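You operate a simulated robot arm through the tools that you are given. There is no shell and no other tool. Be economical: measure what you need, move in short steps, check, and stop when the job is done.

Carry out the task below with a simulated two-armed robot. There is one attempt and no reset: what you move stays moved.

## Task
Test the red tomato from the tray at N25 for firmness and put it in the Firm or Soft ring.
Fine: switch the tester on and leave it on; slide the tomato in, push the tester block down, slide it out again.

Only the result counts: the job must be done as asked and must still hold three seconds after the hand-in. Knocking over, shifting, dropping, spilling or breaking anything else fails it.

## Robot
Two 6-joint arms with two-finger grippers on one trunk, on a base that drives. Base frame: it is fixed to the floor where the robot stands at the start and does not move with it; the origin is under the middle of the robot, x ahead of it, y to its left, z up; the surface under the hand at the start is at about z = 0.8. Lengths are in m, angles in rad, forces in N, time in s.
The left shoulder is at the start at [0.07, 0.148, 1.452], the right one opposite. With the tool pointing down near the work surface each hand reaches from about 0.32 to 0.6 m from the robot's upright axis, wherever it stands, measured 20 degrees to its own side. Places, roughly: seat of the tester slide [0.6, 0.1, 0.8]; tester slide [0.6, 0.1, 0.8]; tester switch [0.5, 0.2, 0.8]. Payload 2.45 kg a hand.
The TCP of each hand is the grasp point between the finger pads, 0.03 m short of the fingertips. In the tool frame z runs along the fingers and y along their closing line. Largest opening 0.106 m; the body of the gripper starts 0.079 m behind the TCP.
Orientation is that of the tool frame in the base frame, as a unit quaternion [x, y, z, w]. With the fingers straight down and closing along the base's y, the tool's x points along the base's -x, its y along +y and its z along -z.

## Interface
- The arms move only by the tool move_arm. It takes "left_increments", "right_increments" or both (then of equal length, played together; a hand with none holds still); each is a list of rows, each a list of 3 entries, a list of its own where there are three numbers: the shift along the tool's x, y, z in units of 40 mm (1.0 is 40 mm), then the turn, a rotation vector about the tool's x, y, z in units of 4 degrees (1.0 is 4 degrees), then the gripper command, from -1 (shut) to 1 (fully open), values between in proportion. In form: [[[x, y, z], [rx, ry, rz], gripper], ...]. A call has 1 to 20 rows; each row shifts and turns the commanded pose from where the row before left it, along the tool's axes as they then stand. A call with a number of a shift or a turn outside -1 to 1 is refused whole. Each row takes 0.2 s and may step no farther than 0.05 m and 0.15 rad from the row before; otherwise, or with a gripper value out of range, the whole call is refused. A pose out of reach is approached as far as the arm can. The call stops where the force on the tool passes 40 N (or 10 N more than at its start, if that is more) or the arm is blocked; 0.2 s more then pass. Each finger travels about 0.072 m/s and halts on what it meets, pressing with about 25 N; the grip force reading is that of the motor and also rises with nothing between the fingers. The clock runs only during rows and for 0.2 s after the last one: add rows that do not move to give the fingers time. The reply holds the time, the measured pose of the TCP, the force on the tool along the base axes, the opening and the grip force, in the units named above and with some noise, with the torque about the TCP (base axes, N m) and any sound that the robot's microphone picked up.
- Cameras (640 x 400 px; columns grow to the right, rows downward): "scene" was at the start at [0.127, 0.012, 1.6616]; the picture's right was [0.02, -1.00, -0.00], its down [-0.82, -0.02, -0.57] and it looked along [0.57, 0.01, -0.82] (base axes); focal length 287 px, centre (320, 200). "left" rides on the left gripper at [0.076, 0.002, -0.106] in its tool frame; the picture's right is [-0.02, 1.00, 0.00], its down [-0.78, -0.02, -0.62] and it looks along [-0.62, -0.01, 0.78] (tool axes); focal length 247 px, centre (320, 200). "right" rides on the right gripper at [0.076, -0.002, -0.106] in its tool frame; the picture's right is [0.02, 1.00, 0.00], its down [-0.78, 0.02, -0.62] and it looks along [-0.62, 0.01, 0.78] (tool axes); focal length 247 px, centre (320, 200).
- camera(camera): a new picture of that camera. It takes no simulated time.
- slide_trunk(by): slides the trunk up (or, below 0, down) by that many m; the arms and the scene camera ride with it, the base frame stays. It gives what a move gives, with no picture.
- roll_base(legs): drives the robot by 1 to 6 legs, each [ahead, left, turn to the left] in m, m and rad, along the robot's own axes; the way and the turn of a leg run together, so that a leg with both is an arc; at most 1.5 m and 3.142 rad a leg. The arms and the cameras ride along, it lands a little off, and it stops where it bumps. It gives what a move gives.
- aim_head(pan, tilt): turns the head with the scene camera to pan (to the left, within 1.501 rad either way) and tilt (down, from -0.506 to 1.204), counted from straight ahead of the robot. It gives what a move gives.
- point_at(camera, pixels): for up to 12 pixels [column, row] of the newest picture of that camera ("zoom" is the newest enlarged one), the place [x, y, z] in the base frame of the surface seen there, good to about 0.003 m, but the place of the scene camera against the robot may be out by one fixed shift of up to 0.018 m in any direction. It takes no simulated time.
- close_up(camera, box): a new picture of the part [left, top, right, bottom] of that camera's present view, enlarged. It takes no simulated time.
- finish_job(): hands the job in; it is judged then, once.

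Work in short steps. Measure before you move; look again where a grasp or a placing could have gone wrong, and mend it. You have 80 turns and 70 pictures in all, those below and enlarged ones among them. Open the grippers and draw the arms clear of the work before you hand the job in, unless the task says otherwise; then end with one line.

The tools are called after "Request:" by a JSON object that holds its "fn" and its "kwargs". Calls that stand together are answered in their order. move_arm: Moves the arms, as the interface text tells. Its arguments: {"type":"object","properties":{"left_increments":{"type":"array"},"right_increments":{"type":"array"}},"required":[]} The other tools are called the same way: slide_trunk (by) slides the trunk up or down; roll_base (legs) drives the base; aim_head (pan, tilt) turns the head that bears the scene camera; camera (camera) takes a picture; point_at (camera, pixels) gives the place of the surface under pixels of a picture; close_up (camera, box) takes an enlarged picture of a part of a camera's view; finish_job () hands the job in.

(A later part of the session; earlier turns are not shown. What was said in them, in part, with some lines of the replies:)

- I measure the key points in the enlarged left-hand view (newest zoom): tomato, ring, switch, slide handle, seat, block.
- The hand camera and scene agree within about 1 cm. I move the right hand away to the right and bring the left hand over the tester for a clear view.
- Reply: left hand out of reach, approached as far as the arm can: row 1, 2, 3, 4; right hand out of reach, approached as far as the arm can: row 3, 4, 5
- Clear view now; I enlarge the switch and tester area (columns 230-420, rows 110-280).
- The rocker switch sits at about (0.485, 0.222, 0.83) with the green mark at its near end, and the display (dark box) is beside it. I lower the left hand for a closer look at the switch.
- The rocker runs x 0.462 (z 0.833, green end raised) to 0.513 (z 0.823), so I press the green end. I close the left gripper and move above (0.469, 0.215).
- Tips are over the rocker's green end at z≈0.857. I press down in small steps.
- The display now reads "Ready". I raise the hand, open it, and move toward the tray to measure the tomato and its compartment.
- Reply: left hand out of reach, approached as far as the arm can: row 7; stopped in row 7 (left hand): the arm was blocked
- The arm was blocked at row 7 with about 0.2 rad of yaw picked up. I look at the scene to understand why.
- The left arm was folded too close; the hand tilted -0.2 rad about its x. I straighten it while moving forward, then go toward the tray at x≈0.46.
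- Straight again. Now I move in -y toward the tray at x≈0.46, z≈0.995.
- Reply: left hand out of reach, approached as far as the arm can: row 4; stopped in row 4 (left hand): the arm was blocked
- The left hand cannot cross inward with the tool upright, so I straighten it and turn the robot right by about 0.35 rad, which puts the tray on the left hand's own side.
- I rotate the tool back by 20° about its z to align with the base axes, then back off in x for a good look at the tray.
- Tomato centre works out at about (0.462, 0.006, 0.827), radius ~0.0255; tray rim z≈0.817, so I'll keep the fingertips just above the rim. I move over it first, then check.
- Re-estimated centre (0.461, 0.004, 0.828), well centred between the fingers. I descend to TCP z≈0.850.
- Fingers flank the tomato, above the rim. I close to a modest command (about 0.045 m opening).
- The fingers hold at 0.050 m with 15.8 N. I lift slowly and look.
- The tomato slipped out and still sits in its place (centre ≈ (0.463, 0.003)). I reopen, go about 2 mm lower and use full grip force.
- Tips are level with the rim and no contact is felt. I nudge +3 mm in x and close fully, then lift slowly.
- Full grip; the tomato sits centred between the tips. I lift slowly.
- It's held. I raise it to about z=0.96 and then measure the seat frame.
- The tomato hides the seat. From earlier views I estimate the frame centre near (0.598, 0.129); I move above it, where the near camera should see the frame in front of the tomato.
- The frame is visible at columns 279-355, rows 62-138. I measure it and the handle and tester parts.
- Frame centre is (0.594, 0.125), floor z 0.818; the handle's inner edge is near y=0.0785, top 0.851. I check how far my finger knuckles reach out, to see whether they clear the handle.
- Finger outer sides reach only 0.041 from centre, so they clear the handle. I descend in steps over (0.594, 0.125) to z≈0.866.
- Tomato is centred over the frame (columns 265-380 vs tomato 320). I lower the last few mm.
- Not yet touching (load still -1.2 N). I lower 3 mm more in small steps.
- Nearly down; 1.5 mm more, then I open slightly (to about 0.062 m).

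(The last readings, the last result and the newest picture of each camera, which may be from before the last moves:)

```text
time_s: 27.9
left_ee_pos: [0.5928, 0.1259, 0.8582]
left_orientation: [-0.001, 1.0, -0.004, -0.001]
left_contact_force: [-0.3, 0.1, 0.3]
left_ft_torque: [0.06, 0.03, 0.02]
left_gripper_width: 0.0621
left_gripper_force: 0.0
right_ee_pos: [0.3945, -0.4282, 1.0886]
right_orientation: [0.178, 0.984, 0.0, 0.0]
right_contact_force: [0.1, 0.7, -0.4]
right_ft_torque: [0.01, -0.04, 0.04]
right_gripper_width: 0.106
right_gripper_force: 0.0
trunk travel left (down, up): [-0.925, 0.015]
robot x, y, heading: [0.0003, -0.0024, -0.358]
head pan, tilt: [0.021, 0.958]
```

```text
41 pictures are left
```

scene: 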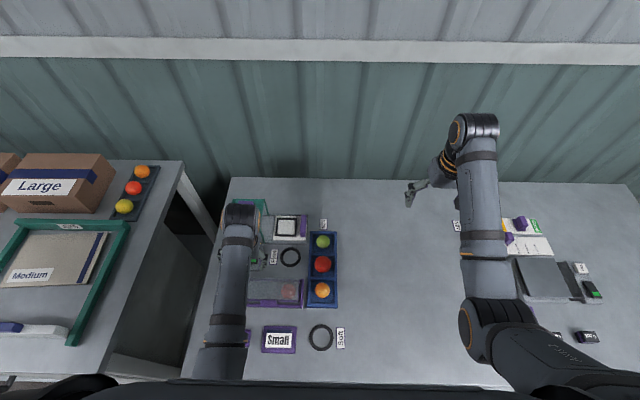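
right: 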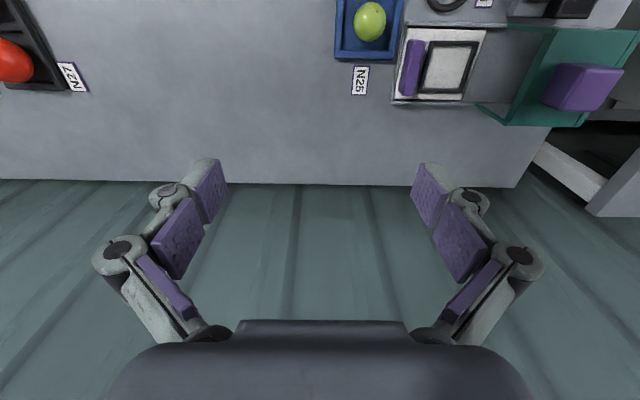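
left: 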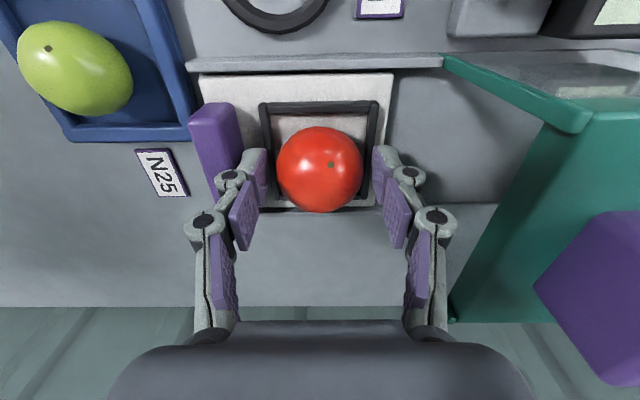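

The tomato is seated in the frame. I lift clear, then turn the hand 90° (closing along x, camera toward -y) so I can grasp the handle by its ends.

Request:
{"fn": "move_arm", "kwargs": {"left_increments": [[[0, 0, -0.5], [0, 0, 0], 0.17], [[0, 0, -0.9], [0, 0, 0], 0.3], [[0, 0, -0.9], [0, 0, 0], 0.6], [[0, -0.4, -0.6], [0, 0, 0], 0.6], [[0, -0.4, 0], [0, 0, 0], 0.6], [[0, 0, 0], [0, 0, -1], 0.6], [[0, 0, 0], [0, 0, -1], 0.6], [[0, 0, 0], [0, 0, -1], 0.6], [[0, 0, 0], [0, 0, -1], 0.6], [[0, 0, 0], [0, 0, -1], 0.6], [[0, 0, 0], [0, 0, -1], 0.6], [[0, 0, 0], [0, 0, -1], 0.6], [[0, 0, 0], [0, 0, -1], 0.6], [[0, 0, 0], [0, 0, -1], 0.6], [[0, 0, 0], [0, 0, -1], 0.6], [[0, 0, 0], [0, 0, -1], 0.6], [[0, 0, 0], [0, 0, -1], 0.6]]}}

Request:
{"fn": "camera", "kwargs": {"camera": "left"}}

```text
time_s: 31.5
left_ee_pos: [0.5936, 0.0939, 0.9752]
left_orientation: [-0.408, 0.913, -0.003, -0.002]
left_contact_force: [-0.3, -0.4, 0.6]
left_ft_torque: [0.04, -0.01, 0.01]
left_gripper_width: 0.0848
left_gripper_force: 0.0
right_ee_pos: [0.3942, -0.4274, 1.0879]
right_orientation: [0.177, 0.984, 0.0, 0.001]
right_contact_force: [0.1, -0.4, 0.9]
right_ft_torque: [0.03, -0.02, -0.02]
right_gripper_width: 0.106
right_gripper_force: 0.1
trunk travel left (down, up): [-0.925, 0.015]
robot x, y, heading: [-0.001, 0.0026, -0.357]
head pan, tilt: [0.021, 0.958]
```

```text
40 pictures are left
```

left: 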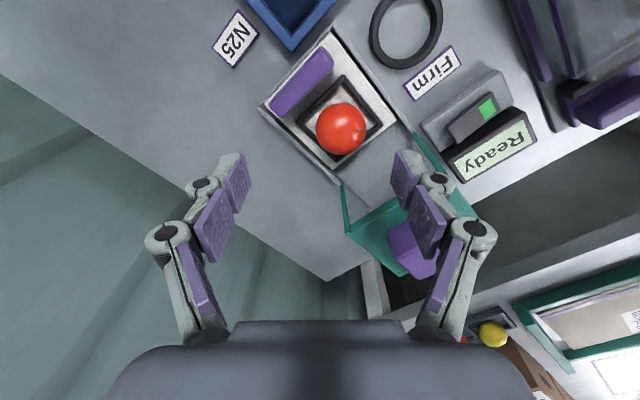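

Rotation works. I finish the remaining 42° and move toward -y to view the handle.

Request:
{"fn": "move_arm", "kwargs": {"left_increments": [[[0, 0, 0], [0, 0, -1], 0.6], [[0, 0, 0], [0, 0, -1], 0.6], [[0, 0, 0], [0, 0, -1], 0.6], [[0, 0, 0], [0, 0, -1], 0.6], [[0, 0, 0], [0, 0, -1], 0.6], [[0, 0, 0], [0, 0, -1], 0.6], [[0, 0, 0], [0, 0, -1], 0.6], [[0, 0, 0], [0, 0, -1], 0.6], [[0, 0, 0], [0, 0, -1], 0.6], [[0, 0, 0], [0, 0, -1], 0.6], [[0, 0, 0], [0, 0, -0.5], 0.6], [[0.5, 0.1, 0], [0, 0, 0], 0.6], [[0.5, 0.1, 0], [0, 0, 0], 0.6], [[0, 0, 0], [0, 0, 0], 0.6]]}}

Request:
{"fn": "camera", "kwargs": {"camera": "left"}}

```text
time_s: 34.5
left_ee_pos: [0.5858, 0.056, 0.9753]
left_orientation: [0.708, -0.706, 0.002, 0.003]
left_contact_force: [-0.9, 0.9, -1.1]
left_ft_torque: [-0.01, 0.01, 0.01]
left_gripper_width: 0.0849
left_gripper_force: 0.2
right_ee_pos: [0.395, -0.4274, 1.0895]
right_orientation: [0.178, 0.984, 0.0, 0.001]
right_contact_force: [-0.3, -0.6, -1.1]
right_ft_torque: [-0.03, 0.01, -0.04]
right_gripper_width: 0.1061
right_gripper_force: 0.1
trunk travel left (down, up): [-0.925, 0.015]
robot x, y, heading: [-0.002, 0.0001, -0.361]
head pan, tilt: [0.021, 0.958]
```

```text
39 pictures are left
```

left: 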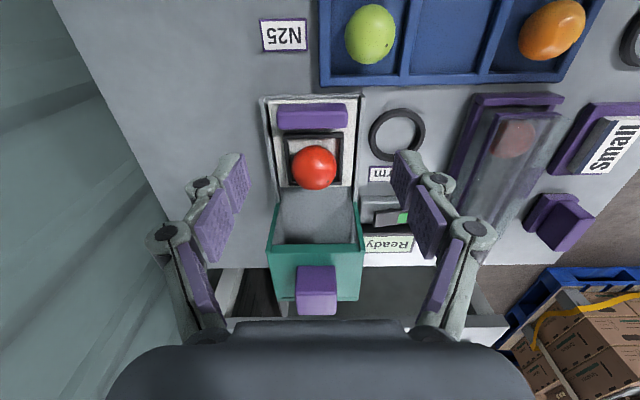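

The hand is square to the slide. I measure the handle (columns 277-347, row ~117), the housing and the block.

Request:
{"fn": "close_up", "kwargs": {"camera": "left", "box": [240, 85, 400, 185]}}

Request:
{"fn": "point_at", "kwargs": {"camera": "left", "pixels": [[312, 111], [280, 117], [345, 117], [312, 106], [312, 117], [316, 275], [300, 275], [332, 275], [315, 225], [280, 255], [355, 255], [314, 167]]}}

```text
4.00 times, centred on (320, 135) of left
```

zoom: 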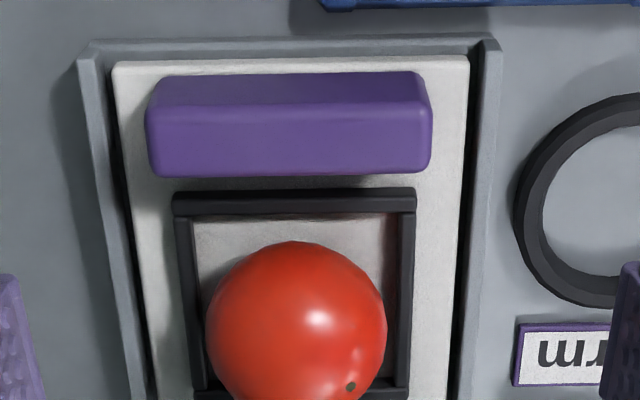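

```text
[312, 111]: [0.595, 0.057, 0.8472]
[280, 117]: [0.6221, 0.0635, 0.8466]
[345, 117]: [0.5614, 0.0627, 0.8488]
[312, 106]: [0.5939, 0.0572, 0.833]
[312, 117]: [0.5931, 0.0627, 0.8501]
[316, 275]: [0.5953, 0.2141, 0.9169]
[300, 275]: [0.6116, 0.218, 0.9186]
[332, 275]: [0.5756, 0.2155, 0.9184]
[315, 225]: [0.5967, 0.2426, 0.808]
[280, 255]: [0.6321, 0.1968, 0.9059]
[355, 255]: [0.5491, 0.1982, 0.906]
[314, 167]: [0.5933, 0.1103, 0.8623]
```

Handle spans x 0.558-0.626, front face y 0.057, top z 0.850. I close the fingers in front of it at (0.593, 0.040), then descend to tip z≈0.832.

Request:
{"fn": "move_arm", "kwargs": {"left_increments": [[[0.4, -0.18, 0], [0, 0, 0], -1], [[0, 0, 0], [0, 0, 0], -1], [[0, 0, 0.4], [0, 0, 0], -1], [[0, 0, 0.8], [0, 0, 0], -1], [[0, 0, 0.8], [0, 0, 0], -1], [[0, 0, 0.5], [0, 0, 0], -1], [[0, 0, 0.3], [0, 0, 0], -1], [[0, 0, 0], [0, 0, 0], -1]]}}

Request:
{"fn": "camera", "kwargs": {"camera": "left"}}

```text
time_s: 36.3
left_ee_pos: [0.5919, 0.0374, 0.8636]
left_orientation: [0.708, -0.707, 0.002, 0.003]
left_contact_force: [0.0, 0.6, 1.0]
left_ft_torque: [0.04, 0.01, 0.03]
left_gripper_width: 0.0004
left_gripper_force: 24.7
right_ee_pos: [0.3938, -0.4273, 1.0885]
right_orientation: [0.178, 0.984, 0.0, 0.0]
right_contact_force: [0.3, 0.0, -0.2]
right_ft_torque: [-0.02, 0.02, 0.0]
right_gripper_width: 0.1061
right_gripper_force: 0.1
trunk travel left (down, up): [-0.925, 0.015]
robot x, y, heading: [0.0015, 0.0029, -0.356]
head pan, tilt: [0.021, 0.958]
```

```text
37 pictures are left
```

left: 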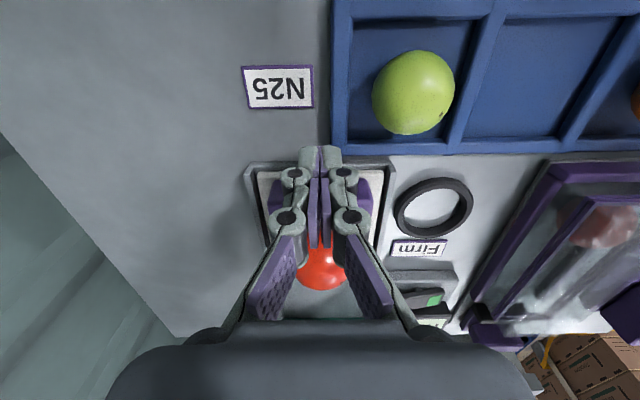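

Fingertips are in front of the handle. I push in +y gently (7 mm steps) for about 8 cm.

Request:
{"fn": "move_arm", "kwargs": {"left_increments": [[[-0.15, 0, 0], [0, 0, 0], -1], [[-0.1, 0, 0], [0, 0, 0], -1], [[-0.15, 0, 0], [0, 0, 0], -1], [[-0.18, 0, 0], [0, 0, 0], -1], [[-0.18, 0, 0], [0, 0, 0], -1], [[-0.18, 0, 0], [0, 0, 0], -1], [[-0.18, 0, 0], [0, 0, 0], -1], [[-0.18, 0, 0], [0, 0, 0], -1], [[-0.18, 0, 0], [0, 0, 0], -1], [[-0.18, 0, 0], [0, 0, 0], -1], [[-0.18, 0, 0], [0, 0, 0], -1], [[-0.18, 0, 0], [0, 0, 0], -1], [[0, 0, 0], [0, 0, 0], -1]]}}

Request:
{"fn": "camera", "kwargs": {"camera": "left"}}

```text
time_s: 39.1
left_ee_pos: [0.5919, 0.1179, 0.8627]
left_orientation: [0.708, -0.706, 0.001, 0.003]
left_contact_force: [-0.4, -0.3, 0.2]
left_ft_torque: [-0.02, 0.01, -0.03]
left_gripper_width: 0.0
left_gripper_force: 28.4
right_ee_pos: [0.3944, -0.4276, 1.0888]
right_orientation: [0.178, 0.984, 0.0, 0.001]
right_contact_force: [0.0, -0.1, 0.4]
right_ft_torque: [-0.01, 0.01, 0.0]
right_gripper_width: 0.106
right_gripper_force: 0.0
trunk travel left (down, up): [-0.925, 0.015]
robot x, y, heading: [0.0022, 0.0006, -0.357]
head pan, tilt: [0.021, 0.958]
```

```text
36 pictures are left
```

left: 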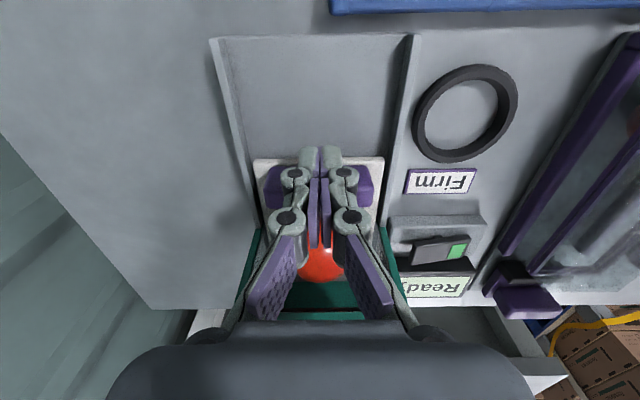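

The slide moves freely with the tomato. I keep pushing in small steps until it meets its stop.

Request:
{"fn": "move_arm", "kwargs": {"left_increments": [[[-0.15, 0, 0], [0, 0, 0], -1], [[-0.15, 0, 0], [0, 0, 0], -1], [[-0.15, 0, 0], [0, 0, 0], -1], [[-0.12, 0, 0], [0, 0, 0], -1], [[-0.12, 0, 0], [0, 0, 0], -1], [[-0.1, 0, 0], [0, 0, 0], -1], [[-0.1, 0, 0], [0, 0, 0], -1], [[0, 0, 0], [0, 0, 0], -1]]}}

Request:
{"fn": "camera", "kwargs": {"camera": "left"}}

```text
time_s: 40.9
left_ee_pos: [0.5907, 0.1523, 0.864]
left_orientation: [0.708, -0.707, 0.002, 0.002]
left_contact_force: [-0.4, -1.1, 1.0]
left_ft_torque: [-0.03, -0.04, -0.01]
left_gripper_width: 0.0
left_gripper_force: 28.4
right_ee_pos: [0.3953, -0.4269, 1.0877]
right_orientation: [0.178, 0.984, 0.001, 0.001]
right_contact_force: [0.8, -0.4, -0.5]
right_ft_torque: [0.01, 0.01, 0.0]
right_gripper_width: 0.106
right_gripper_force: 0.2
trunk travel left (down, up): [-0.925, 0.015]
robot x, y, heading: [-0.0013, -0.0006, -0.357]
head pan, tilt: [0.021, 0.958]
```

```text
35 pictures are left
```

left: 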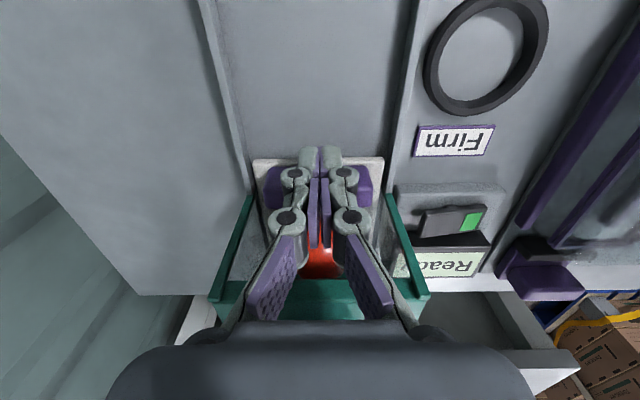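

Still free (-1 N). I continue with 3 mm steps until force shows the stop.

Request:
{"fn": "move_arm", "kwargs": {"left_increments": [[[-0.08, 0, 0], [0, 0, 0], -1], [[-0.08, 0, 0], [0, 0, 0], -1], [[-0.08, 0, 0], [0, 0, 0], -1], [[-0.08, 0, 0], [0, 0, 0], -1], [[-0.05, 0, 0], [0, 0, 0], -1]]}}

Request:
{"fn": "camera", "kwargs": {"camera": "left"}}

```text
time_s: 42.1
left_ee_pos: [0.5929, 0.1628, 0.8636]
left_orientation: [0.707, -0.707, 0.003, 0.004]
left_contact_force: [-0.4, -19.2, 0.5]
left_ft_torque: [-0.36, 0.15, -0.03]
left_gripper_width: 0.0061
left_gripper_force: 28.9
right_ee_pos: [0.3964, -0.4308, 1.0874]
right_orientation: [0.178, 0.984, 0.002, 0.001]
right_contact_force: [-0.4, 1.4, 0.0]
right_ft_torque: [-0.01, -0.01, -0.01]
right_gripper_width: 0.106
right_gripper_force: 0.0
trunk travel left (down, up): [-0.925, 0.015]
robot x, y, heading: [-0.0014, -0.0016, -0.358]
head pan, tilt: [0.021, 0.958]
```

```text
34 pictures are left
```

left: 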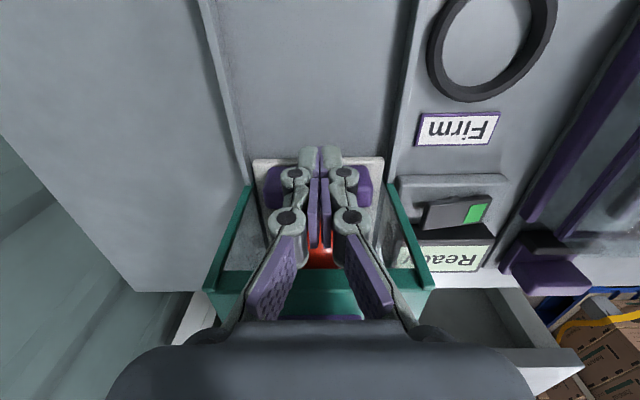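

The stop is reached (-19 N). I back off, rise above the block, and move over it.

Request:
{"fn": "move_arm", "kwargs": {"left_increments": [[[0.4, 0, 0], [0, 0, 0], -1], [[0, 0, -0.9], [0, 0, 0], -1], [[0, 0, -0.9], [0, 0, 0], -1], [[0, 0, -0.9], [0, 0, 0], -1], [[0, 0, -0.8], [0, 0, 0], -1], [[-0.5, 0, 0], [0, 0, 0], -1], [[0, 0, 0], [0, 0, 0], -1]]}}

Request:
{"fn": "camera", "kwargs": {"camera": "left"}}

```text
time_s: 43.7
left_ee_pos: [0.5907, 0.1752, 1.0013]
left_orientation: [0.708, -0.707, 0.002, 0.003]
left_contact_force: [0.5, 0.1, -1.3]
left_ft_torque: [0.0, 0.02, 0.0]
left_gripper_width: 0.0
left_gripper_force: 28.3
right_ee_pos: [0.3962, -0.4287, 1.0881]
right_orientation: [0.178, 0.984, 0.0, 0.002]
right_contact_force: [0.6, -0.5, 0.2]
right_ft_torque: [0.0, -0.01, 0.03]
right_gripper_width: 0.1062
right_gripper_force: 0.1
trunk travel left (down, up): [-0.925, 0.015]
robot x, y, heading: [0.0036, -0.0025, -0.362]
head pan, tilt: [0.021, 0.958]
```

```text
33 pictures are left
```

left: 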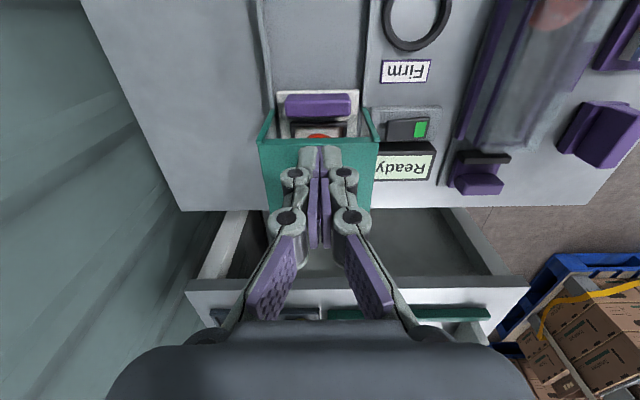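

From earlier measurements the block's top centre is about (0.594, 0.237), z≈0.94. I move over it and descend to just above contact.

Request:
{"fn": "move_arm", "kwargs": {"left_increments": [[[-0.5, -0.08, 0], [0, 0, 0], -1], [[-0.5, 0, 0], [0, 0, 0], -1], [[-0.55, 0, 0], [0, 0, 0], -1], [[0, 0, 0.4], [0, 0, 0], -1], [[0, 0, 0], [0, 0, 0], -1]]}}

Request:
{"fn": "aim_head", "kwargs": {"pan": 0.7, "tilt": 0.9}}

Request:
{"fn": "close_up", "kwargs": {"camera": "scene", "box": [160, 80, 480, 280]}}

```text
time_s: 44.9
left_ee_pos: [0.5952, 0.2336, 0.9866]
left_orientation: [0.708, -0.706, 0.002, 0.003]
left_contact_force: [0.7, 0.1, 0.7]
left_ft_torque: [0.03, 0.01, 0.03]
left_gripper_width: 0.0002
left_gripper_force: 28.1
right_ee_pos: [0.3952, -0.4269, 1.0876]
right_orientation: [0.178, 0.984, 0.0, 0.002]
right_contact_force: [0.3, -0.6, 0.0]
right_ft_torque: [0.0, 0.04, 0.03]
right_gripper_width: 0.1061
right_gripper_force: 0.0
trunk travel left (down, up): [-0.925, 0.015]
robot x, y, heading: [0.0005, -0.0009, -0.361]
head pan, tilt: [0.021, 0.958]
```

```text
time_s: 45.9
left_ee_pos: [0.5955, 0.2343, 0.9858]
left_orientation: [0.708, -0.706, 0.002, 0.003]
left_contact_force: [0.5, -0.5, 0.4]
left_ft_torque: [0.0, 0.03, 0.04]
left_gripper_width: 0.0002
left_gripper_force: 28.7
right_ee_pos: [0.3949, -0.4275, 1.0893]
right_orientation: [0.177, 0.984, 0.0, 0.001]
right_contact_force: [0.3, 0.6, 0.2]
right_ft_torque: [-0.01, 0.0, 0.0]
right_gripper_width: 0.1057
right_gripper_force: 0.0
trunk travel left (down, up): [-0.925, 0.015]
robot x, y, heading: [-0.0006, 0.0008, -0.359]
head pan, tilt: [0.7, 0.901]
```

```text
2.00 times, centred on (320, 180) of scene
```

zoom: 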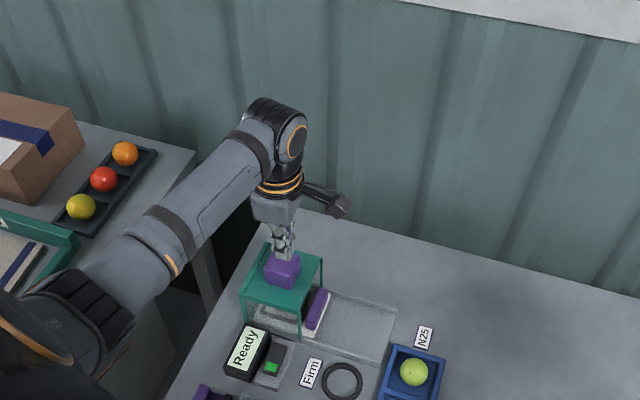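

The scene shows the fingertips centred above the purple block. I press down in 4 mm steps.

Request:
{"fn": "move_arm", "kwargs": {"left_increments": [[[0, 0, 0.15], [0, 0, 0], -1], [[0, 0, 0.15], [0, 0, 0], -1], [[0, 0, 0.1], [0, 0, 0], -1], [[0, 0, 0.1], [0, 0, 0], -1], [[0, 0, 0.1], [0, 0, 0], -1], [[0, 0, 0.1], [0, 0, 0], -1], [[0, 0, 0.1], [0, 0, 0], -1]]}}

Request:
{"fn": "close_up", "kwargs": {"camera": "scene", "box": [240, 160, 400, 300]}}

```text
time_s: 47.5
left_ee_pos: [0.5944, 0.2335, 0.9548]
left_orientation: [0.708, -0.706, 0.002, 0.003]
left_contact_force: [0.8, 2.7, 3.1]
left_ft_torque: [0.07, -0.02, -0.03]
left_gripper_width: 0.006
left_gripper_force: 28.6
right_ee_pos: [0.3953, -0.4261, 1.0889]
right_orientation: [0.177, 0.984, -0.001, 0.001]
right_contact_force: [-0.2, 0.1, 0.1]
right_ft_torque: [0.0, -0.01, 0.0]
right_gripper_width: 0.1062
right_gripper_force: 0.2
trunk travel left (down, up): [-0.925, 0.015]
robot x, y, heading: [0.002, 0.0034, -0.355]
head pan, tilt: [0.7, 0.901]
```

```text
2.86 times, centred on (320, 230) of scene
```

zoom: 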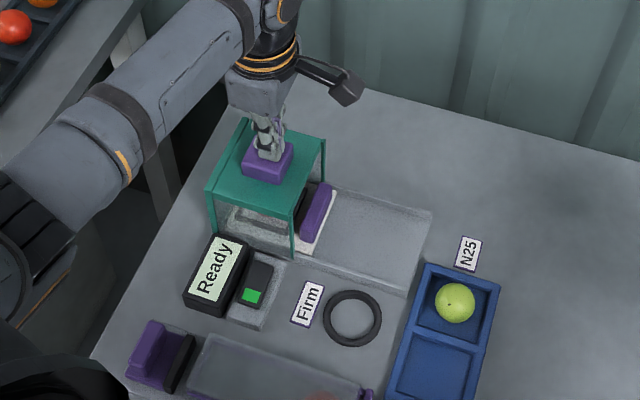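

The block is going down under light force (3 N). I keep pressing, watching the display.

Request:
{"fn": "move_arm", "kwargs": {"left_increments": [[[0, 0, 0.1], [0, 0, 0], -1], [[0, 0, 0.1], [0, 0, 0], -1], [[0, 0, 0.1], [0, 0, 0], -1], [[0, 0, 0.08], [0, 0, 0], -1], [[0, 0, 0.08], [0, 0, 0], -1], [[0, 0, 0], [0, 0, 0], -1]]}}

Request:
{"fn": "close_up", "kwargs": {"camera": "scene", "box": [240, 160, 400, 300]}}

```text
time_s: 48.4
left_ee_pos: [0.595, 0.234, 0.951]
left_orientation: [-0.707, 0.707, -0.006, 0.002]
left_contact_force: [-11.9, -1.4, 23.9]
left_ft_torque: [0.06, 0.35, 0.0]
left_gripper_width: 0.0061
left_gripper_force: 28.6
right_ee_pos: [0.3906, -0.4274, 1.0901]
right_orientation: [0.178, 0.984, 0.001, 0.002]
right_contact_force: [0.8, -0.4, 0.2]
right_ft_torque: [-0.01, 0.03, 0.0]
right_gripper_width: 0.1061
right_gripper_force: 0.1
trunk travel left (down, up): [-0.925, 0.015]
robot x, y, heading: [0.0012, -0.0003, -0.356]
head pan, tilt: [0.7, 0.901]
stopped in row 4 (left hand): the force on the tool passed its limit at 43 N (the readings are from after the stop); the commanded pose is now the measured one
```

```text
2.86 times, centred on (320, 230) of scene
```

zoom: 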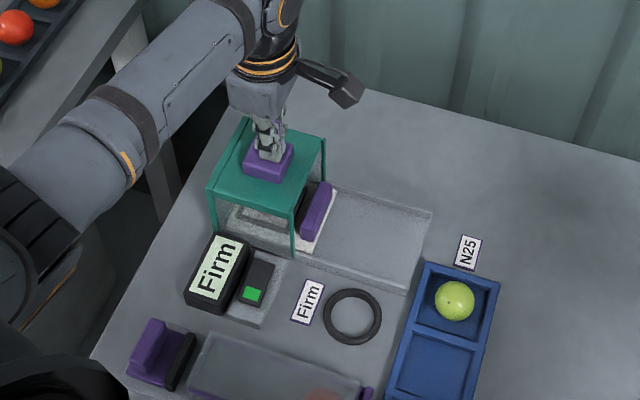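

Display reads "Firm". I raise off the block, move in front of the housing, and open the hand to grasp the handle ends.

Request:
{"fn": "move_arm", "kwargs": {"left_increments": [[[0, 0, -0.3], [0, 0, 0], -1], [[0, 0, -0.7], [0, 0, 0], -1], [[0, 0, -0.7], [0, 0, 0], -1], [[0.6, 0, 0], [0, 0, 0], -1], [[0.6, 0, 0], [0, 0, 0], -1], [[0.6, 0, 0], [0, 0, 0], 0.6], [[0.2, 0, 0], [0, 0, 0], 0.6], [[0, 0, 0], [0, 0, 0], 0.6], [[0, 0, 0], [0, 0, 0], 0.6]]}}

Request:
{"fn": "camera", "kwargs": {"camera": "left"}}

```text
time_s: 50.4
left_ee_pos: [0.5962, 0.1551, 1.0157]
left_orientation: [0.707, -0.707, 0.005, -0.001]
left_contact_force: [0.1, 0.0, -1.3]
left_ft_torque: [-0.02, -0.01, 0.01]
left_gripper_width: 0.0848
left_gripper_force: 0.2
right_ee_pos: [0.3953, -0.427, 1.0889]
right_orientation: [0.178, 0.984, 0.0, 0.001]
right_contact_force: [-0.1, 0.1, -0.7]
right_ft_torque: [0.0, 0.01, -0.01]
right_gripper_width: 0.1062
right_gripper_force: 0.1
trunk travel left (down, up): [-0.925, 0.015]
robot x, y, heading: [-0.0003, -0.0011, -0.358]
head pan, tilt: [0.7, 0.901]
```

```text
29 pictures are left
```

left: 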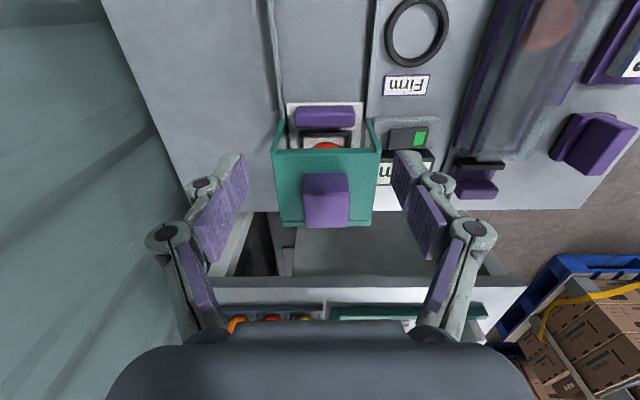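

The block has sprung up and the handle sits just outside the housing (rows 106-128). I measure the handle and housing edges.

Request:
{"fn": "close_up", "kwargs": {"camera": "left", "box": [246, 90, 406, 190]}}

Request:
{"fn": "point_at", "kwargs": {"camera": "left", "pixels": [[325, 112], [325, 118], [298, 118], [351, 118], [280, 125], [371, 125], [300, 150], [355, 150], [277, 145], [377, 145], [325, 125], [325, 190]]}}

```text
4.00 times, centred on (326, 140) of left
```

zoom: 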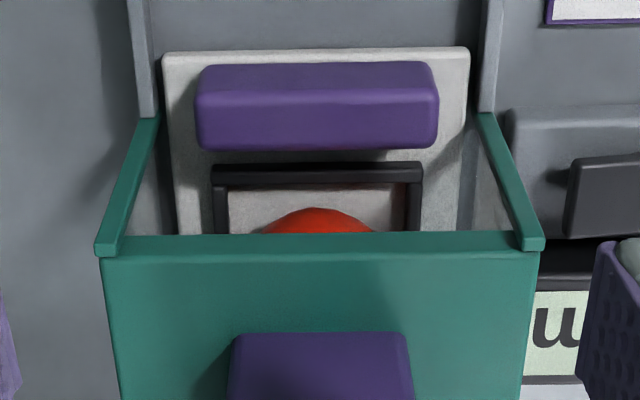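

```text
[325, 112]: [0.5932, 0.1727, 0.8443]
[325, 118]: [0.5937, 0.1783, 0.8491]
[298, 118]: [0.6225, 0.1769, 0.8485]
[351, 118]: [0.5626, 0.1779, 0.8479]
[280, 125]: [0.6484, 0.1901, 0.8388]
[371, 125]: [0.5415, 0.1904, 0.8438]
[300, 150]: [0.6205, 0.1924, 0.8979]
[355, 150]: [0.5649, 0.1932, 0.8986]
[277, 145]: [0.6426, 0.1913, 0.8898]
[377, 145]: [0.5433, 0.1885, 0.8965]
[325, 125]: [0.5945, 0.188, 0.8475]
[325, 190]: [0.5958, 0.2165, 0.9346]
```

Handle spans y 0.172-0.194; housing posts begin at y≈0.189. I place the TCP at (0.593, 0.172) so the fingers stay in front of the posts, and descend.

Request:
{"fn": "move_arm", "kwargs": {"left_increments": [[[-0.4, 0.08, 0.3], [0, 0, 0], 0.6], [[0, 0, 0.8], [0, 0, 0], 0.6], [[0, 0, 0.8], [0, 0, 0], 0.6], [[0, 0, 0.8], [0, 0, 0], 0.6], [[0, 0, 0.6], [0, 0, 0], 0.6], [[0, 0, 0.4], [0, 0, 0], 0.6], [[0, 0, 0], [0, 0, 0], 0.6]]}}

Request:
{"fn": "camera", "kwargs": {"camera": "left"}}

```text
time_s: 52.0
left_ee_pos: [0.5946, 0.1717, 0.8662]
left_orientation: [0.707, -0.707, 0.005, -0.002]
left_contact_force: [-0.4, -0.3, -0.1]
left_ft_torque: [-0.02, -0.01, -0.01]
left_gripper_width: 0.0849
left_gripper_force: 0.1
right_ee_pos: [0.3948, -0.4282, 1.0893]
right_orientation: [0.178, 0.984, 0.0, 0.001]
right_contact_force: [0.3, -0.3, 0.5]
right_ft_torque: [-0.01, -0.04, -0.03]
right_gripper_width: 0.106
right_gripper_force: 0.0
trunk travel left (down, up): [-0.925, 0.015]
robot x, y, heading: [0.0019, -0.0021, -0.359]
head pan, tilt: [0.7, 0.901]
```

```text
27 pictures are left
```

left: 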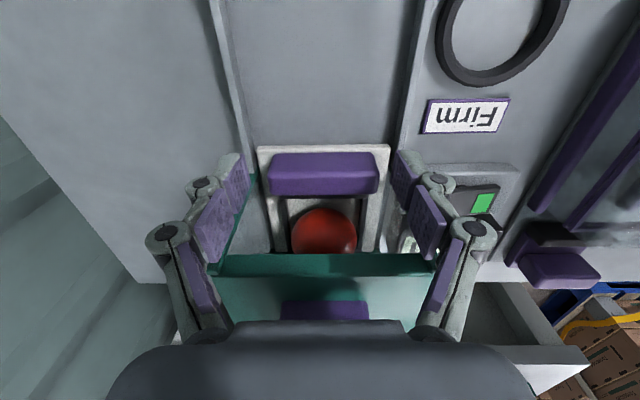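

Fingers flank the handle. I lower 4 mm, close on it, and check the grip.

Request:
{"fn": "move_arm", "kwargs": {"left_increments": [[[0, 0, 0.1], [0, 0, 0], 0.6], [[0, 0, 0], [0, 0, 0], 0.2], [[0, 0, 0], [0, 0, 0], 0.1], [[0, 0, 0], [0, 0, 0], 0.1]]}}

```text
time_s: 53.0
left_ee_pos: [0.5929, 0.1709, 0.8632]
left_orientation: [0.708, -0.707, 0.005, -0.001]
left_contact_force: [-7.7, -0.7, 0.3]
left_ft_torque: [0.13, -0.11, 0.02]
left_gripper_width: 0.0698
left_gripper_force: 44.8
right_ee_pos: [0.3929, -0.4281, 1.089]
right_orientation: [0.178, 0.984, 0.001, 0.002]
right_contact_force: [0.3, 0.1, 0.0]
right_ft_torque: [-0.01, 0.03, 0.0]
right_gripper_width: 0.106
right_gripper_force: 0.0
trunk travel left (down, up): [-0.925, 0.015]
robot x, y, heading: [-0.0016, 0.0007, -0.354]
head pan, tilt: [0.7, 0.901]
```

Gripped at 0.070 m. I pull the slide out in -y slowly.

Request:
{"fn": "move_arm", "kwargs": {"left_increments": [[[0.1, 0, 0], [0, 0, 0], 0.1], [[0.15, 0, 0], [0, 0, 0], 0.1], [[0.18, 0, 0], [0, 0, 0], 0.1], [[0.18, 0, 0], [0, 0, 0], 0.1], [[0.18, 0, 0], [0, 0, 0], 0.1], [[0.18, 0, 0], [0, 0, 0], 0.1], [[0.18, 0, 0], [0, 0, 0], 0.1], [[0.18, 0, 0], [0, 0, 0], 0.1], [[0.18, 0, 0], [0, 0, 0], 0.1], [[0.18, 0, 0], [0, 0, 0], 0.1], [[0.18, 0, 0], [0, 0, 0], 0.1], [[0.18, 0, 0], [0, 0, 0], 0.1], [[0.18, 0, 0], [0, 0, 0], 0.1], [[0.18, 0, 0], [0, 0, 0], 0.1], [[0.18, 0, 0], [0, 0, 0], 0.1], [[0.15, 0, 0], [0, 0, 0], 0.1], [[0.12, 0, 0], [0, 0, 0], 0.1], [[0, 0, 0], [0, 0, 0], 0.1]]}}

Request:
{"fn": "camera", "kwargs": {"camera": "left"}}

```text
time_s: 56.8
left_ee_pos: [0.5937, 0.0572, 0.8637]
left_orientation: [0.708, -0.706, 0.004, 0.001]
left_contact_force: [-18.4, 0.4, -18.4]
left_ft_torque: [0.15, -0.46, 0.23]
left_gripper_width: 0.0697
left_gripper_force: 44.8
right_ee_pos: [0.3943, -0.4265, 1.0884]
right_orientation: [0.178, 0.984, 0.001, 0.0]
right_contact_force: [-0.5, -0.1, -0.5]
right_ft_torque: [-0.02, -0.02, -0.02]
right_gripper_width: 0.1059
right_gripper_force: 0.0
trunk travel left (down, up): [-0.925, 0.015]
robot x, y, heading: [0.0005, -0.0006, -0.355]
head pan, tilt: [0.7, 0.901]
```

```text
26 pictures are left
```

left: 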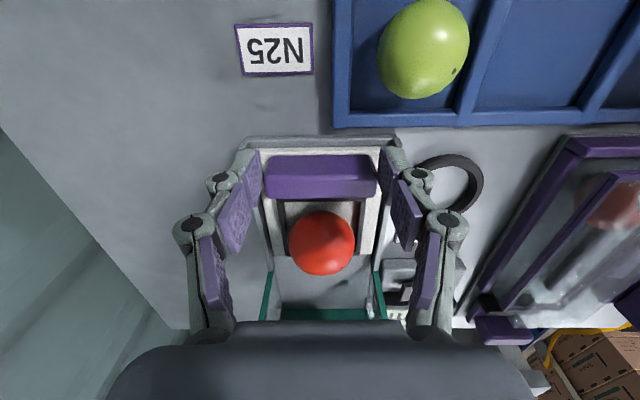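

The slide is out with the tomato on it. I open, raise, and move back over the tomato to measure it.

Request:
{"fn": "move_arm", "kwargs": {"left_increments": [[[0, 0, 0], [0, 0, 0], 0.5], [[0, 0, 0], [0, 0, 0], 0.5], [[0, 0, -0.4], [0, 0, 0], 0.5], [[0, 0, -0.8], [0, 0, 0], 0.5], [[0, 0, -0.8], [0, 0, 0], 0.5], [[0, 0, -0.4], [0, 0, 0], 0.5], [[-0.8, 0, 0], [0, 0, 0], 0.5], [[-0.8, 0, 0], [0, 0, 0], 0.5], [[0, 0, 0], [0, 0, 0], 0.5]]}}

Request:
{"fn": "camera", "kwargs": {"camera": "left"}}

```text
time_s: 58.8
left_ee_pos: [0.5954, 0.1209, 0.9573]
left_orientation: [0.707, -0.707, 0.005, -0.001]
left_contact_force: [-0.2, -1.6, -0.5]
left_ft_torque: [0.02, -0.01, 0.01]
left_gripper_width: 0.0795
left_gripper_force: 0.0
right_ee_pos: [0.395, -0.4276, 1.0872]
right_orientation: [0.178, 0.984, 0.001, 0.001]
right_contact_force: [0.9, 0.4, 0.4]
right_ft_torque: [0.01, 0.0, -0.01]
right_gripper_width: 0.106
right_gripper_force: 0.1
trunk travel left (down, up): [-0.925, 0.015]
robot x, y, heading: [0.0022, 0.0038, -0.355]
head pan, tilt: [0.7, 0.901]
```

```text
25 pictures are left
```

left: 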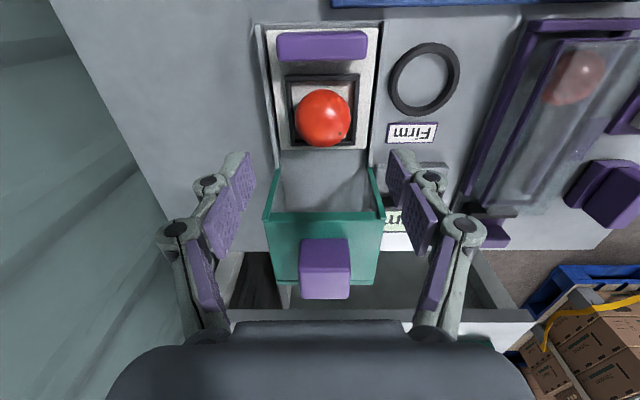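

Tomato centre computes to about (0.590, 0.123, 0.846). I also measure the Firm ring before descending.

Request:
{"fn": "point_at", "kwargs": {"camera": "left", "pixels": [[424, 47], [424, 110], [393, 79], [455, 76], [424, 78], [323, 117], [414, 133], [424, 55], [402, 79], [447, 77]]}}

Request:
{"fn": "move_arm", "kwargs": {"left_increments": [[[-0.05, 0.13, 0.8], [0, 0, 0], 0.5], [[0, 0, 0.7], [0, 0, 0], 0.5], [[0, 0, 0.5], [0, 0, 0], 0.5], [[0, 0, 0], [0, 0, 0], 0.5]]}}

Request:
{"fn": "camera", "kwargs": {"camera": "left"}}

```text
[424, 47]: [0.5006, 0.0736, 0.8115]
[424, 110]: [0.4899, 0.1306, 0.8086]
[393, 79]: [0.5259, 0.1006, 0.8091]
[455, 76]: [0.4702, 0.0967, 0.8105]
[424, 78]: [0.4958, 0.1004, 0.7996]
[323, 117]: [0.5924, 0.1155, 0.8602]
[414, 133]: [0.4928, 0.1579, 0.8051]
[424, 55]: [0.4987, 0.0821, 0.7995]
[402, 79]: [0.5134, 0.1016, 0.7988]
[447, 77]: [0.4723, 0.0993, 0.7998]
```

```text
time_s: 59.8
left_ee_pos: [0.5915, 0.1213, 0.8794]
left_orientation: [-0.707, 0.707, -0.005, 0.001]
left_contact_force: [0.5, 1.5, -0.6]
left_ft_torque: [-0.03, 0.01, 0.01]
left_gripper_width: 0.0796
left_gripper_force: 0.2
right_ee_pos: [0.3957, -0.4268, 1.0889]
right_orientation: [0.178, 0.984, 0.0, 0.0]
right_contact_force: [-1.1, -0.9, -0.2]
right_ft_torque: [-0.01, 0.03, 0.01]
right_gripper_width: 0.106
right_gripper_force: 0.1
trunk travel left (down, up): [-0.925, 0.015]
robot x, y, heading: [0.0013, -0.0011, -0.367]
head pan, tilt: [0.7, 0.901]
```

```text
24 pictures are left
```

left: 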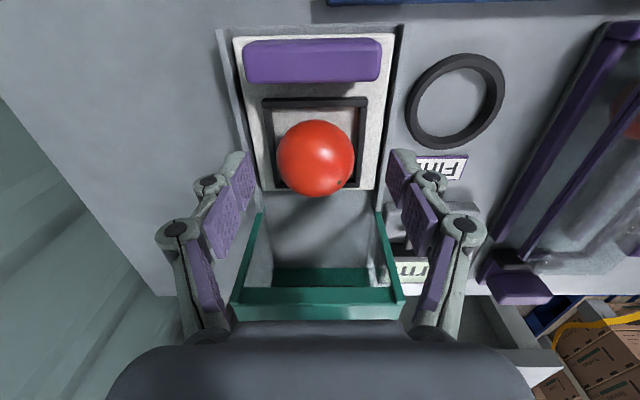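

The tomato is centred (≈(0.592, 0.122)). I descend to z≈0.860 and close.

Request:
{"fn": "move_arm", "kwargs": {"left_increments": [[[-0.02, 0, 0.25], [0, 0, 0], 0.5], [[0, 0, 0.23], [0, 0, 0], 0.5], [[0, 0, 0], [0, 0, 0], 0.2], [[0, 0, 0], [0, 0, 0], -0.1], [[0, 0, 0], [0, 0, 0], -1], [[0, 0, 0], [0, 0, 0], -1], [[0, 0, 0], [0, 0, 0], -1]]}}

Request:
{"fn": "camera", "kwargs": {"camera": "left"}}

```text
time_s: 61.4
left_ee_pos: [0.5919, 0.1227, 0.861]
left_orientation: [0.707, -0.707, 0.005, -0.002]
left_contact_force: [0.8, 0.9, 1.8]
left_ft_torque: [0.03, -0.09, -0.04]
left_gripper_width: 0.0512
left_gripper_force: 15.8
right_ee_pos: [0.3948, -0.4272, 1.088]
right_orientation: [0.177, 0.984, 0.0, 0.001]
right_contact_force: [0.4, 0.7, -0.2]
right_ft_torque: [0.02, 0.0, 0.01]
right_gripper_width: 0.1059
right_gripper_force: 0.1
trunk travel left (down, up): [-0.925, 0.015]
robot x, y, heading: [0.0019, -0.0016, -0.359]
head pan, tilt: [0.7, 0.901]
```

```text
23 pictures are left
```

left: 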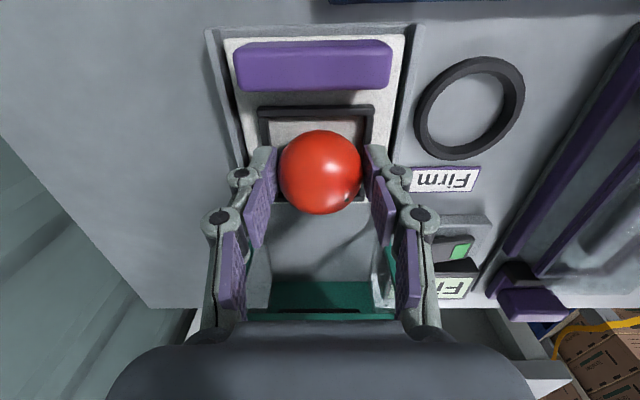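

Gripped (0.051 m). I lift slowly and then look.

Request:
{"fn": "move_arm", "kwargs": {"left_increments": [[[0, 0, -0.1], [0, 0, 0], -1], [[0, 0, -0.15], [0, 0, 0], -1], [[0, 0, -0.25], [0, 0, 0], -1], [[0, 0, -0.4], [0, 0, 0], -1], [[0, 0, -0.6], [0, 0, 0], -1], [[0, 0, -0.6], [0, 0, 0], -1], [[0, 0, 0], [0, 0, 0], -1]]}}

Request:
{"fn": "camera", "kwargs": {"camera": "left"}}

```text
time_s: 63.0
left_ee_pos: [0.5891, 0.1236, 0.9435]
left_orientation: [0.707, -0.707, 0.005, 0.0]
left_contact_force: [0.0, 0.4, -0.7]
left_ft_torque: [0.01, -0.03, -0.02]
left_gripper_width: 0.0507
left_gripper_force: 15.5
right_ee_pos: [0.3968, -0.4269, 1.0885]
right_orientation: [0.178, 0.984, -0.001, 0.001]
right_contact_force: [1.1, -0.4, -0.6]
right_ft_torque: [-0.04, -0.01, 0.02]
right_gripper_width: 0.1058
right_gripper_force: 0.1
trunk travel left (down, up): [-0.925, 0.015]
robot x, y, heading: [0.0009, 0.0002, -0.356]
head pan, tilt: [0.7, 0.901]
```

```text
22 pictures are left
```

left: 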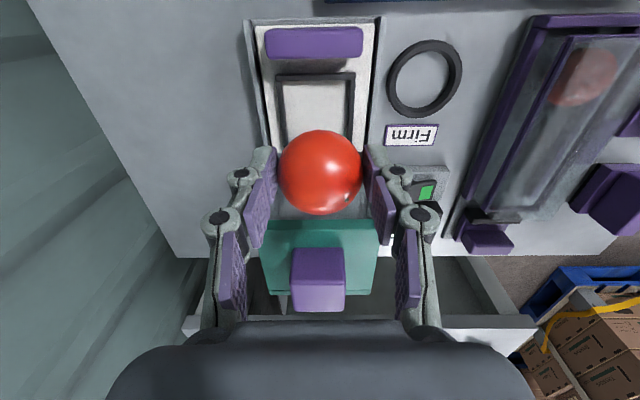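

Held firmly. Ring centre is (0.498, 0.102); I move over it at the present height.

Request:
{"fn": "move_arm", "kwargs": {"left_increments": [[[0.1, 0.45, 0], [0, 0, 0], -1], [[0.11, 0.45, 0], [0, 0, 0], -1], [[0.11, 0.45, 0], [0, 0, 0], -1], [[0.11, 0.45, 0], [0, 0, 0], -1], [[0.11, 0.45, 0], [0, 0, 0], -1], [[0, 0, 0], [0, 0, 0], -1]]}}

Request:
{"fn": "camera", "kwargs": {"camera": "left"}}

```text
time_s: 64.4
left_ee_pos: [0.5018, 0.1023, 0.9431]
left_orientation: [0.707, -0.707, 0.004, -0.001]
left_contact_force: [-0.8, 0.2, -0.6]
left_ft_torque: [0.0, 0.01, 0.05]
left_gripper_width: 0.0508
left_gripper_force: 15.6
right_ee_pos: [0.3961, -0.4278, 1.0878]
right_orientation: [0.178, 0.984, 0.0, 0.001]
right_contact_force: [-0.2, 0.9, -0.1]
right_ft_torque: [0.0, 0.03, 0.02]
right_gripper_width: 0.1059
right_gripper_force: 0.0
trunk travel left (down, up): [-0.925, 0.015]
robot x, y, heading: [0.0009, 0.0012, -0.356]
head pan, tilt: [0.7, 0.901]
```

```text
21 pictures are left
```

left: 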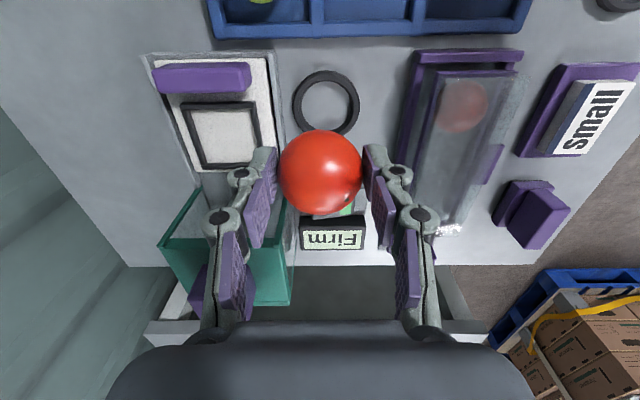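

I re-measure the ring here (columns 293-360, rows 70-136).

Request:
{"fn": "point_at", "kwargs": {"camera": "left", "pixels": [[327, 74], [297, 103], [356, 101], [301, 90], [353, 90], [302, 115], [354, 115], [327, 100]]}}

```text
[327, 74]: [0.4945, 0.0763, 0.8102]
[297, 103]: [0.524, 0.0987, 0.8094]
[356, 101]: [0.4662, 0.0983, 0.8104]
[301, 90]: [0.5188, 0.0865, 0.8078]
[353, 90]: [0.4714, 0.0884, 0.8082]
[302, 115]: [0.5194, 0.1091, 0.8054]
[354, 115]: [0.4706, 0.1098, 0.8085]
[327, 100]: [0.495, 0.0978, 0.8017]
```

Ring centre ≈ (0.496, 0.101). I descend over it to z≈0.852 and check.

Request:
{"fn": "move_arm", "kwargs": {"left_increments": [[[0.03, 0.14, 0.5], [0, 0, 0], -1], [[0, 0, 0.7], [0, 0, 0], -1], [[0, 0, 0.7], [0, 0, 0], -1], [[0, 0, 0.4], [0, 0, 0], -1], [[0, 0, 0], [0, 0, 0], -1]]}}

Request:
{"fn": "camera", "kwargs": {"camera": "left"}}

```text
time_s: 65.6
left_ee_pos: [0.4966, 0.1, 0.8511]
left_orientation: [0.707, -0.707, 0.006, -0.001]
left_contact_force: [-0.3, 0.7, 0.1]
left_ft_torque: [0.04, 0.02, 0.01]
left_gripper_width: 0.0508
left_gripper_force: 15.8
right_ee_pos: [0.3962, -0.4264, 1.0871]
right_orientation: [0.178, 0.984, 0.0, 0.001]
right_contact_force: [0.4, 0.2, -0.2]
right_ft_torque: [0.0, 0.0, 0.04]
right_gripper_width: 0.106
right_gripper_force: 0.1
trunk travel left (down, up): [-0.925, 0.015]
robot x, y, heading: [-0.0006, -0.0012, -0.361]
head pan, tilt: [0.7, 0.901]
```

```text
20 pictures are left
```

left: 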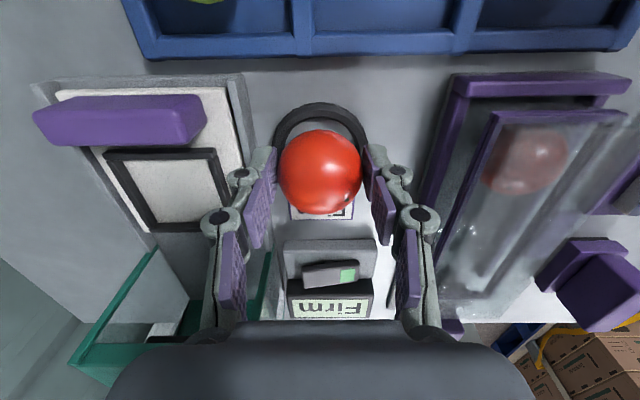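

Centred on the ring. I lower 6 mm more in small steps.

Request:
{"fn": "move_arm", "kwargs": {"left_increments": [[[0, 0, 0.06], [0, 0, 0], -1], [[0, 0, 0.05], [0, 0, 0], -1], [[0, 0, 0.03], [0, 0, 0], -1], [[0, 0, 0], [0, 0, 0], -1]]}}

Request:
{"fn": "camera", "kwargs": {"camera": "left"}}

```text
time_s: 66.6
left_ee_pos: [0.4951, 0.1014, 0.8459]
left_orientation: [-0.707, 0.707, -0.005, 0.001]
left_contact_force: [0.0, 0.2, -0.2]
left_ft_torque: [0.0, 0.02, -0.02]
left_gripper_width: 0.0506
left_gripper_force: 16.5
right_ee_pos: [0.3949, -0.426, 1.0875]
right_orientation: [0.178, 0.984, 0.0, 0.001]
right_contact_force: [0.1, 0.4, -0.5]
right_ft_torque: [0.01, -0.02, -0.01]
right_gripper_width: 0.1059
right_gripper_force: 0.1
trunk travel left (down, up): [-0.925, 0.015]
robot x, y, heading: [-0.0044, -0.0015, -0.358]
head pan, tilt: [0.7, 0.901]
```

```text
19 pictures are left
```

left: 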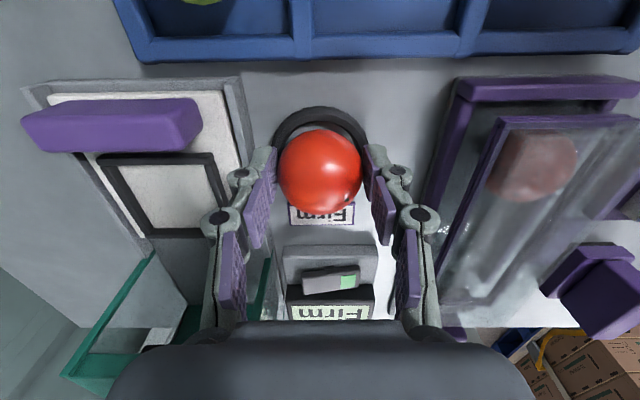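

I lower 2 mm more and release gently to 0.062 m.

Request:
{"fn": "move_arm", "kwargs": {"left_increments": [[[0, 0, 0.05], [0, 0, 0], -1], [[0, 0, 0], [0, 0, 0], -1], [[0, 0, 0], [0, 0, 0], 0.0], [[0, 0, 0], [0, 0, 0], 0.17], [[0, 0, 0], [0, 0, 0], 0.17]]}}

Request:
{"fn": "camera", "kwargs": {"camera": "left"}}

```text
time_s: 67.8
left_ee_pos: [0.4953, 0.1008, 0.8444]
left_orientation: [-0.707, 0.707, -0.006, 0.001]
left_contact_force: [-0.9, 0.2, 0.2]
left_ft_torque: [-0.02, -0.02, 0.02]
left_gripper_width: 0.0619
left_gripper_force: 0.0
right_ee_pos: [0.3946, -0.4275, 1.088]
right_orientation: [0.178, 0.984, 0.0, 0.001]
right_contact_force: [-0.9, 1.2, 0.4]
right_ft_torque: [0.0, 0.02, -0.03]
right_gripper_width: 0.106
right_gripper_force: 0.1
trunk travel left (down, up): [-0.925, 0.015]
robot x, y, heading: [0.001, -0.0041, -0.359]
head pan, tilt: [0.7, 0.901]
```

```text
18 pictures are left
```

left: 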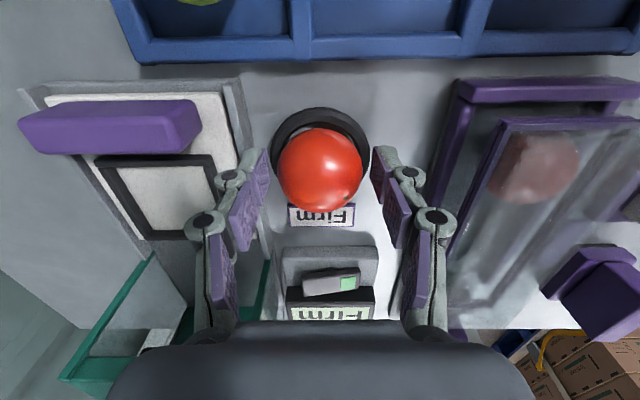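

The tomato is released inside the ring. I raise straight up and look from above.

Request:
{"fn": "move_arm", "kwargs": {"left_increments": [[[0, 0, -0.3], [0, 0, 0], 0.17], [[0, 0, -0.8], [0, 0, 0], 0.17], [[0, 0, -0.9], [0, 0, 0], 0.17], [[0, 0, -0.9], [0, 0, 0], 0.5], [[0, 0, -0.9], [0, 0, 0], 0.5], [[0.5, 0, 0], [0, 0, 0], 0.5], [[0, 0, 0], [0, 0, 0], 0.5]]}}

Request:
{"fn": "camera", "kwargs": {"camera": "left"}}

Request:
{"fn": "camera", "kwargs": {"camera": "scene"}}

```text
time_s: 69.4
left_ee_pos: [0.4936, 0.0811, 0.9991]
left_orientation: [0.708, -0.706, 0.004, -0.001]
left_contact_force: [0.2, -0.3, 0.9]
left_ft_torque: [0.0, 0.02, -0.02]
left_gripper_width: 0.0797
left_gripper_force: 0.0
right_ee_pos: [0.3947, -0.427, 1.0887]
right_orientation: [0.178, 0.984, 0.0, 0.001]
right_contact_force: [-0.1, -0.1, -0.2]
right_ft_torque: [-0.01, 0.02, 0.0]
right_gripper_width: 0.106
right_gripper_force: 0.1
trunk travel left (down, up): [-0.925, 0.015]
robot x, y, heading: [-0.0031, -0.0007, -0.36]
head pan, tilt: [0.7, 0.901]
```

```text
17 pictures are left
```

left: 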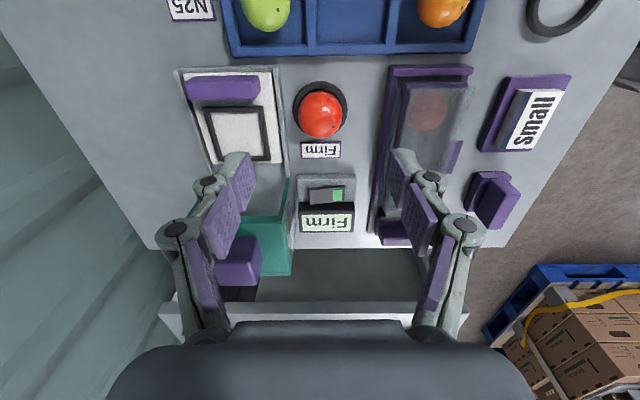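

```text
16 pictures are left
```

scene: 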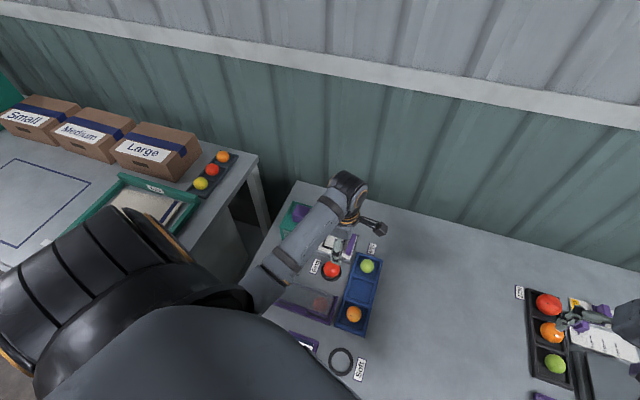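

The tomato sits in the Firm ring, the display is on, and the slide is out. I draw the hand farther up, open fully, and take one last enlarged look.

Request:
{"fn": "move_arm", "kwargs": {"left_increments": [[[0.4, 0, -0.7], [0, 0, 0], 1], [[0.4, 0, -0.7], [0, 0, 0], 1], [[0, 0, 0], [0, 0, 0], 1], [[0, 0, 0], [0, 0, 0], 1]]}}

Request:
{"fn": "close_up", "kwargs": {"camera": "left", "box": [180, 40, 420, 240]}}

```text
time_s: 70.4
left_ee_pos: [0.4943, 0.0491, 1.0511]
left_orientation: [-0.706, 0.708, -0.005, 0.002]
left_contact_force: [-0.1, -0.4, 0.8]
left_ft_torque: [0.02, 0.01, -0.04]
left_gripper_width: 0.1059
left_gripper_force: 0.1
right_ee_pos: [0.3952, -0.4272, 1.0877]
right_orientation: [0.178, 0.984, 0.0, 0.001]
right_contact_force: [0.2, -0.4, 0.1]
right_ft_torque: [-0.02, -0.03, -0.02]
right_gripper_width: 0.1059
right_gripper_force: 0.2
trunk travel left (down, up): [-0.925, 0.015]
robot x, y, heading: [0.0003, 0.0035, -0.356]
head pan, tilt: [0.7, 0.901]
```

```text
2.00 times, centred on (300, 140) of left
```

zoom: 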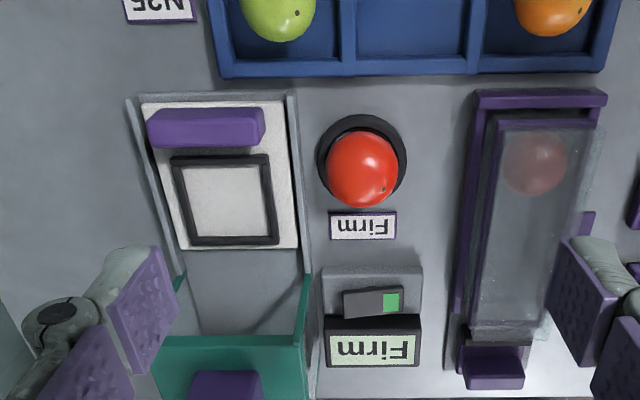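

The red tomato rests inside the Firm ring, the tester is on and shows "Firm", the slide is out, and the hands are clear. I hand it in.

Request:
{"fn": "finish_job", "kwargs": {}}

```text
The job is handed in.
```

The tester read "Firm" for the red tomato from N25, so it is in the Firm ring; the tester is still on, its slide is out, and I handed the job in.
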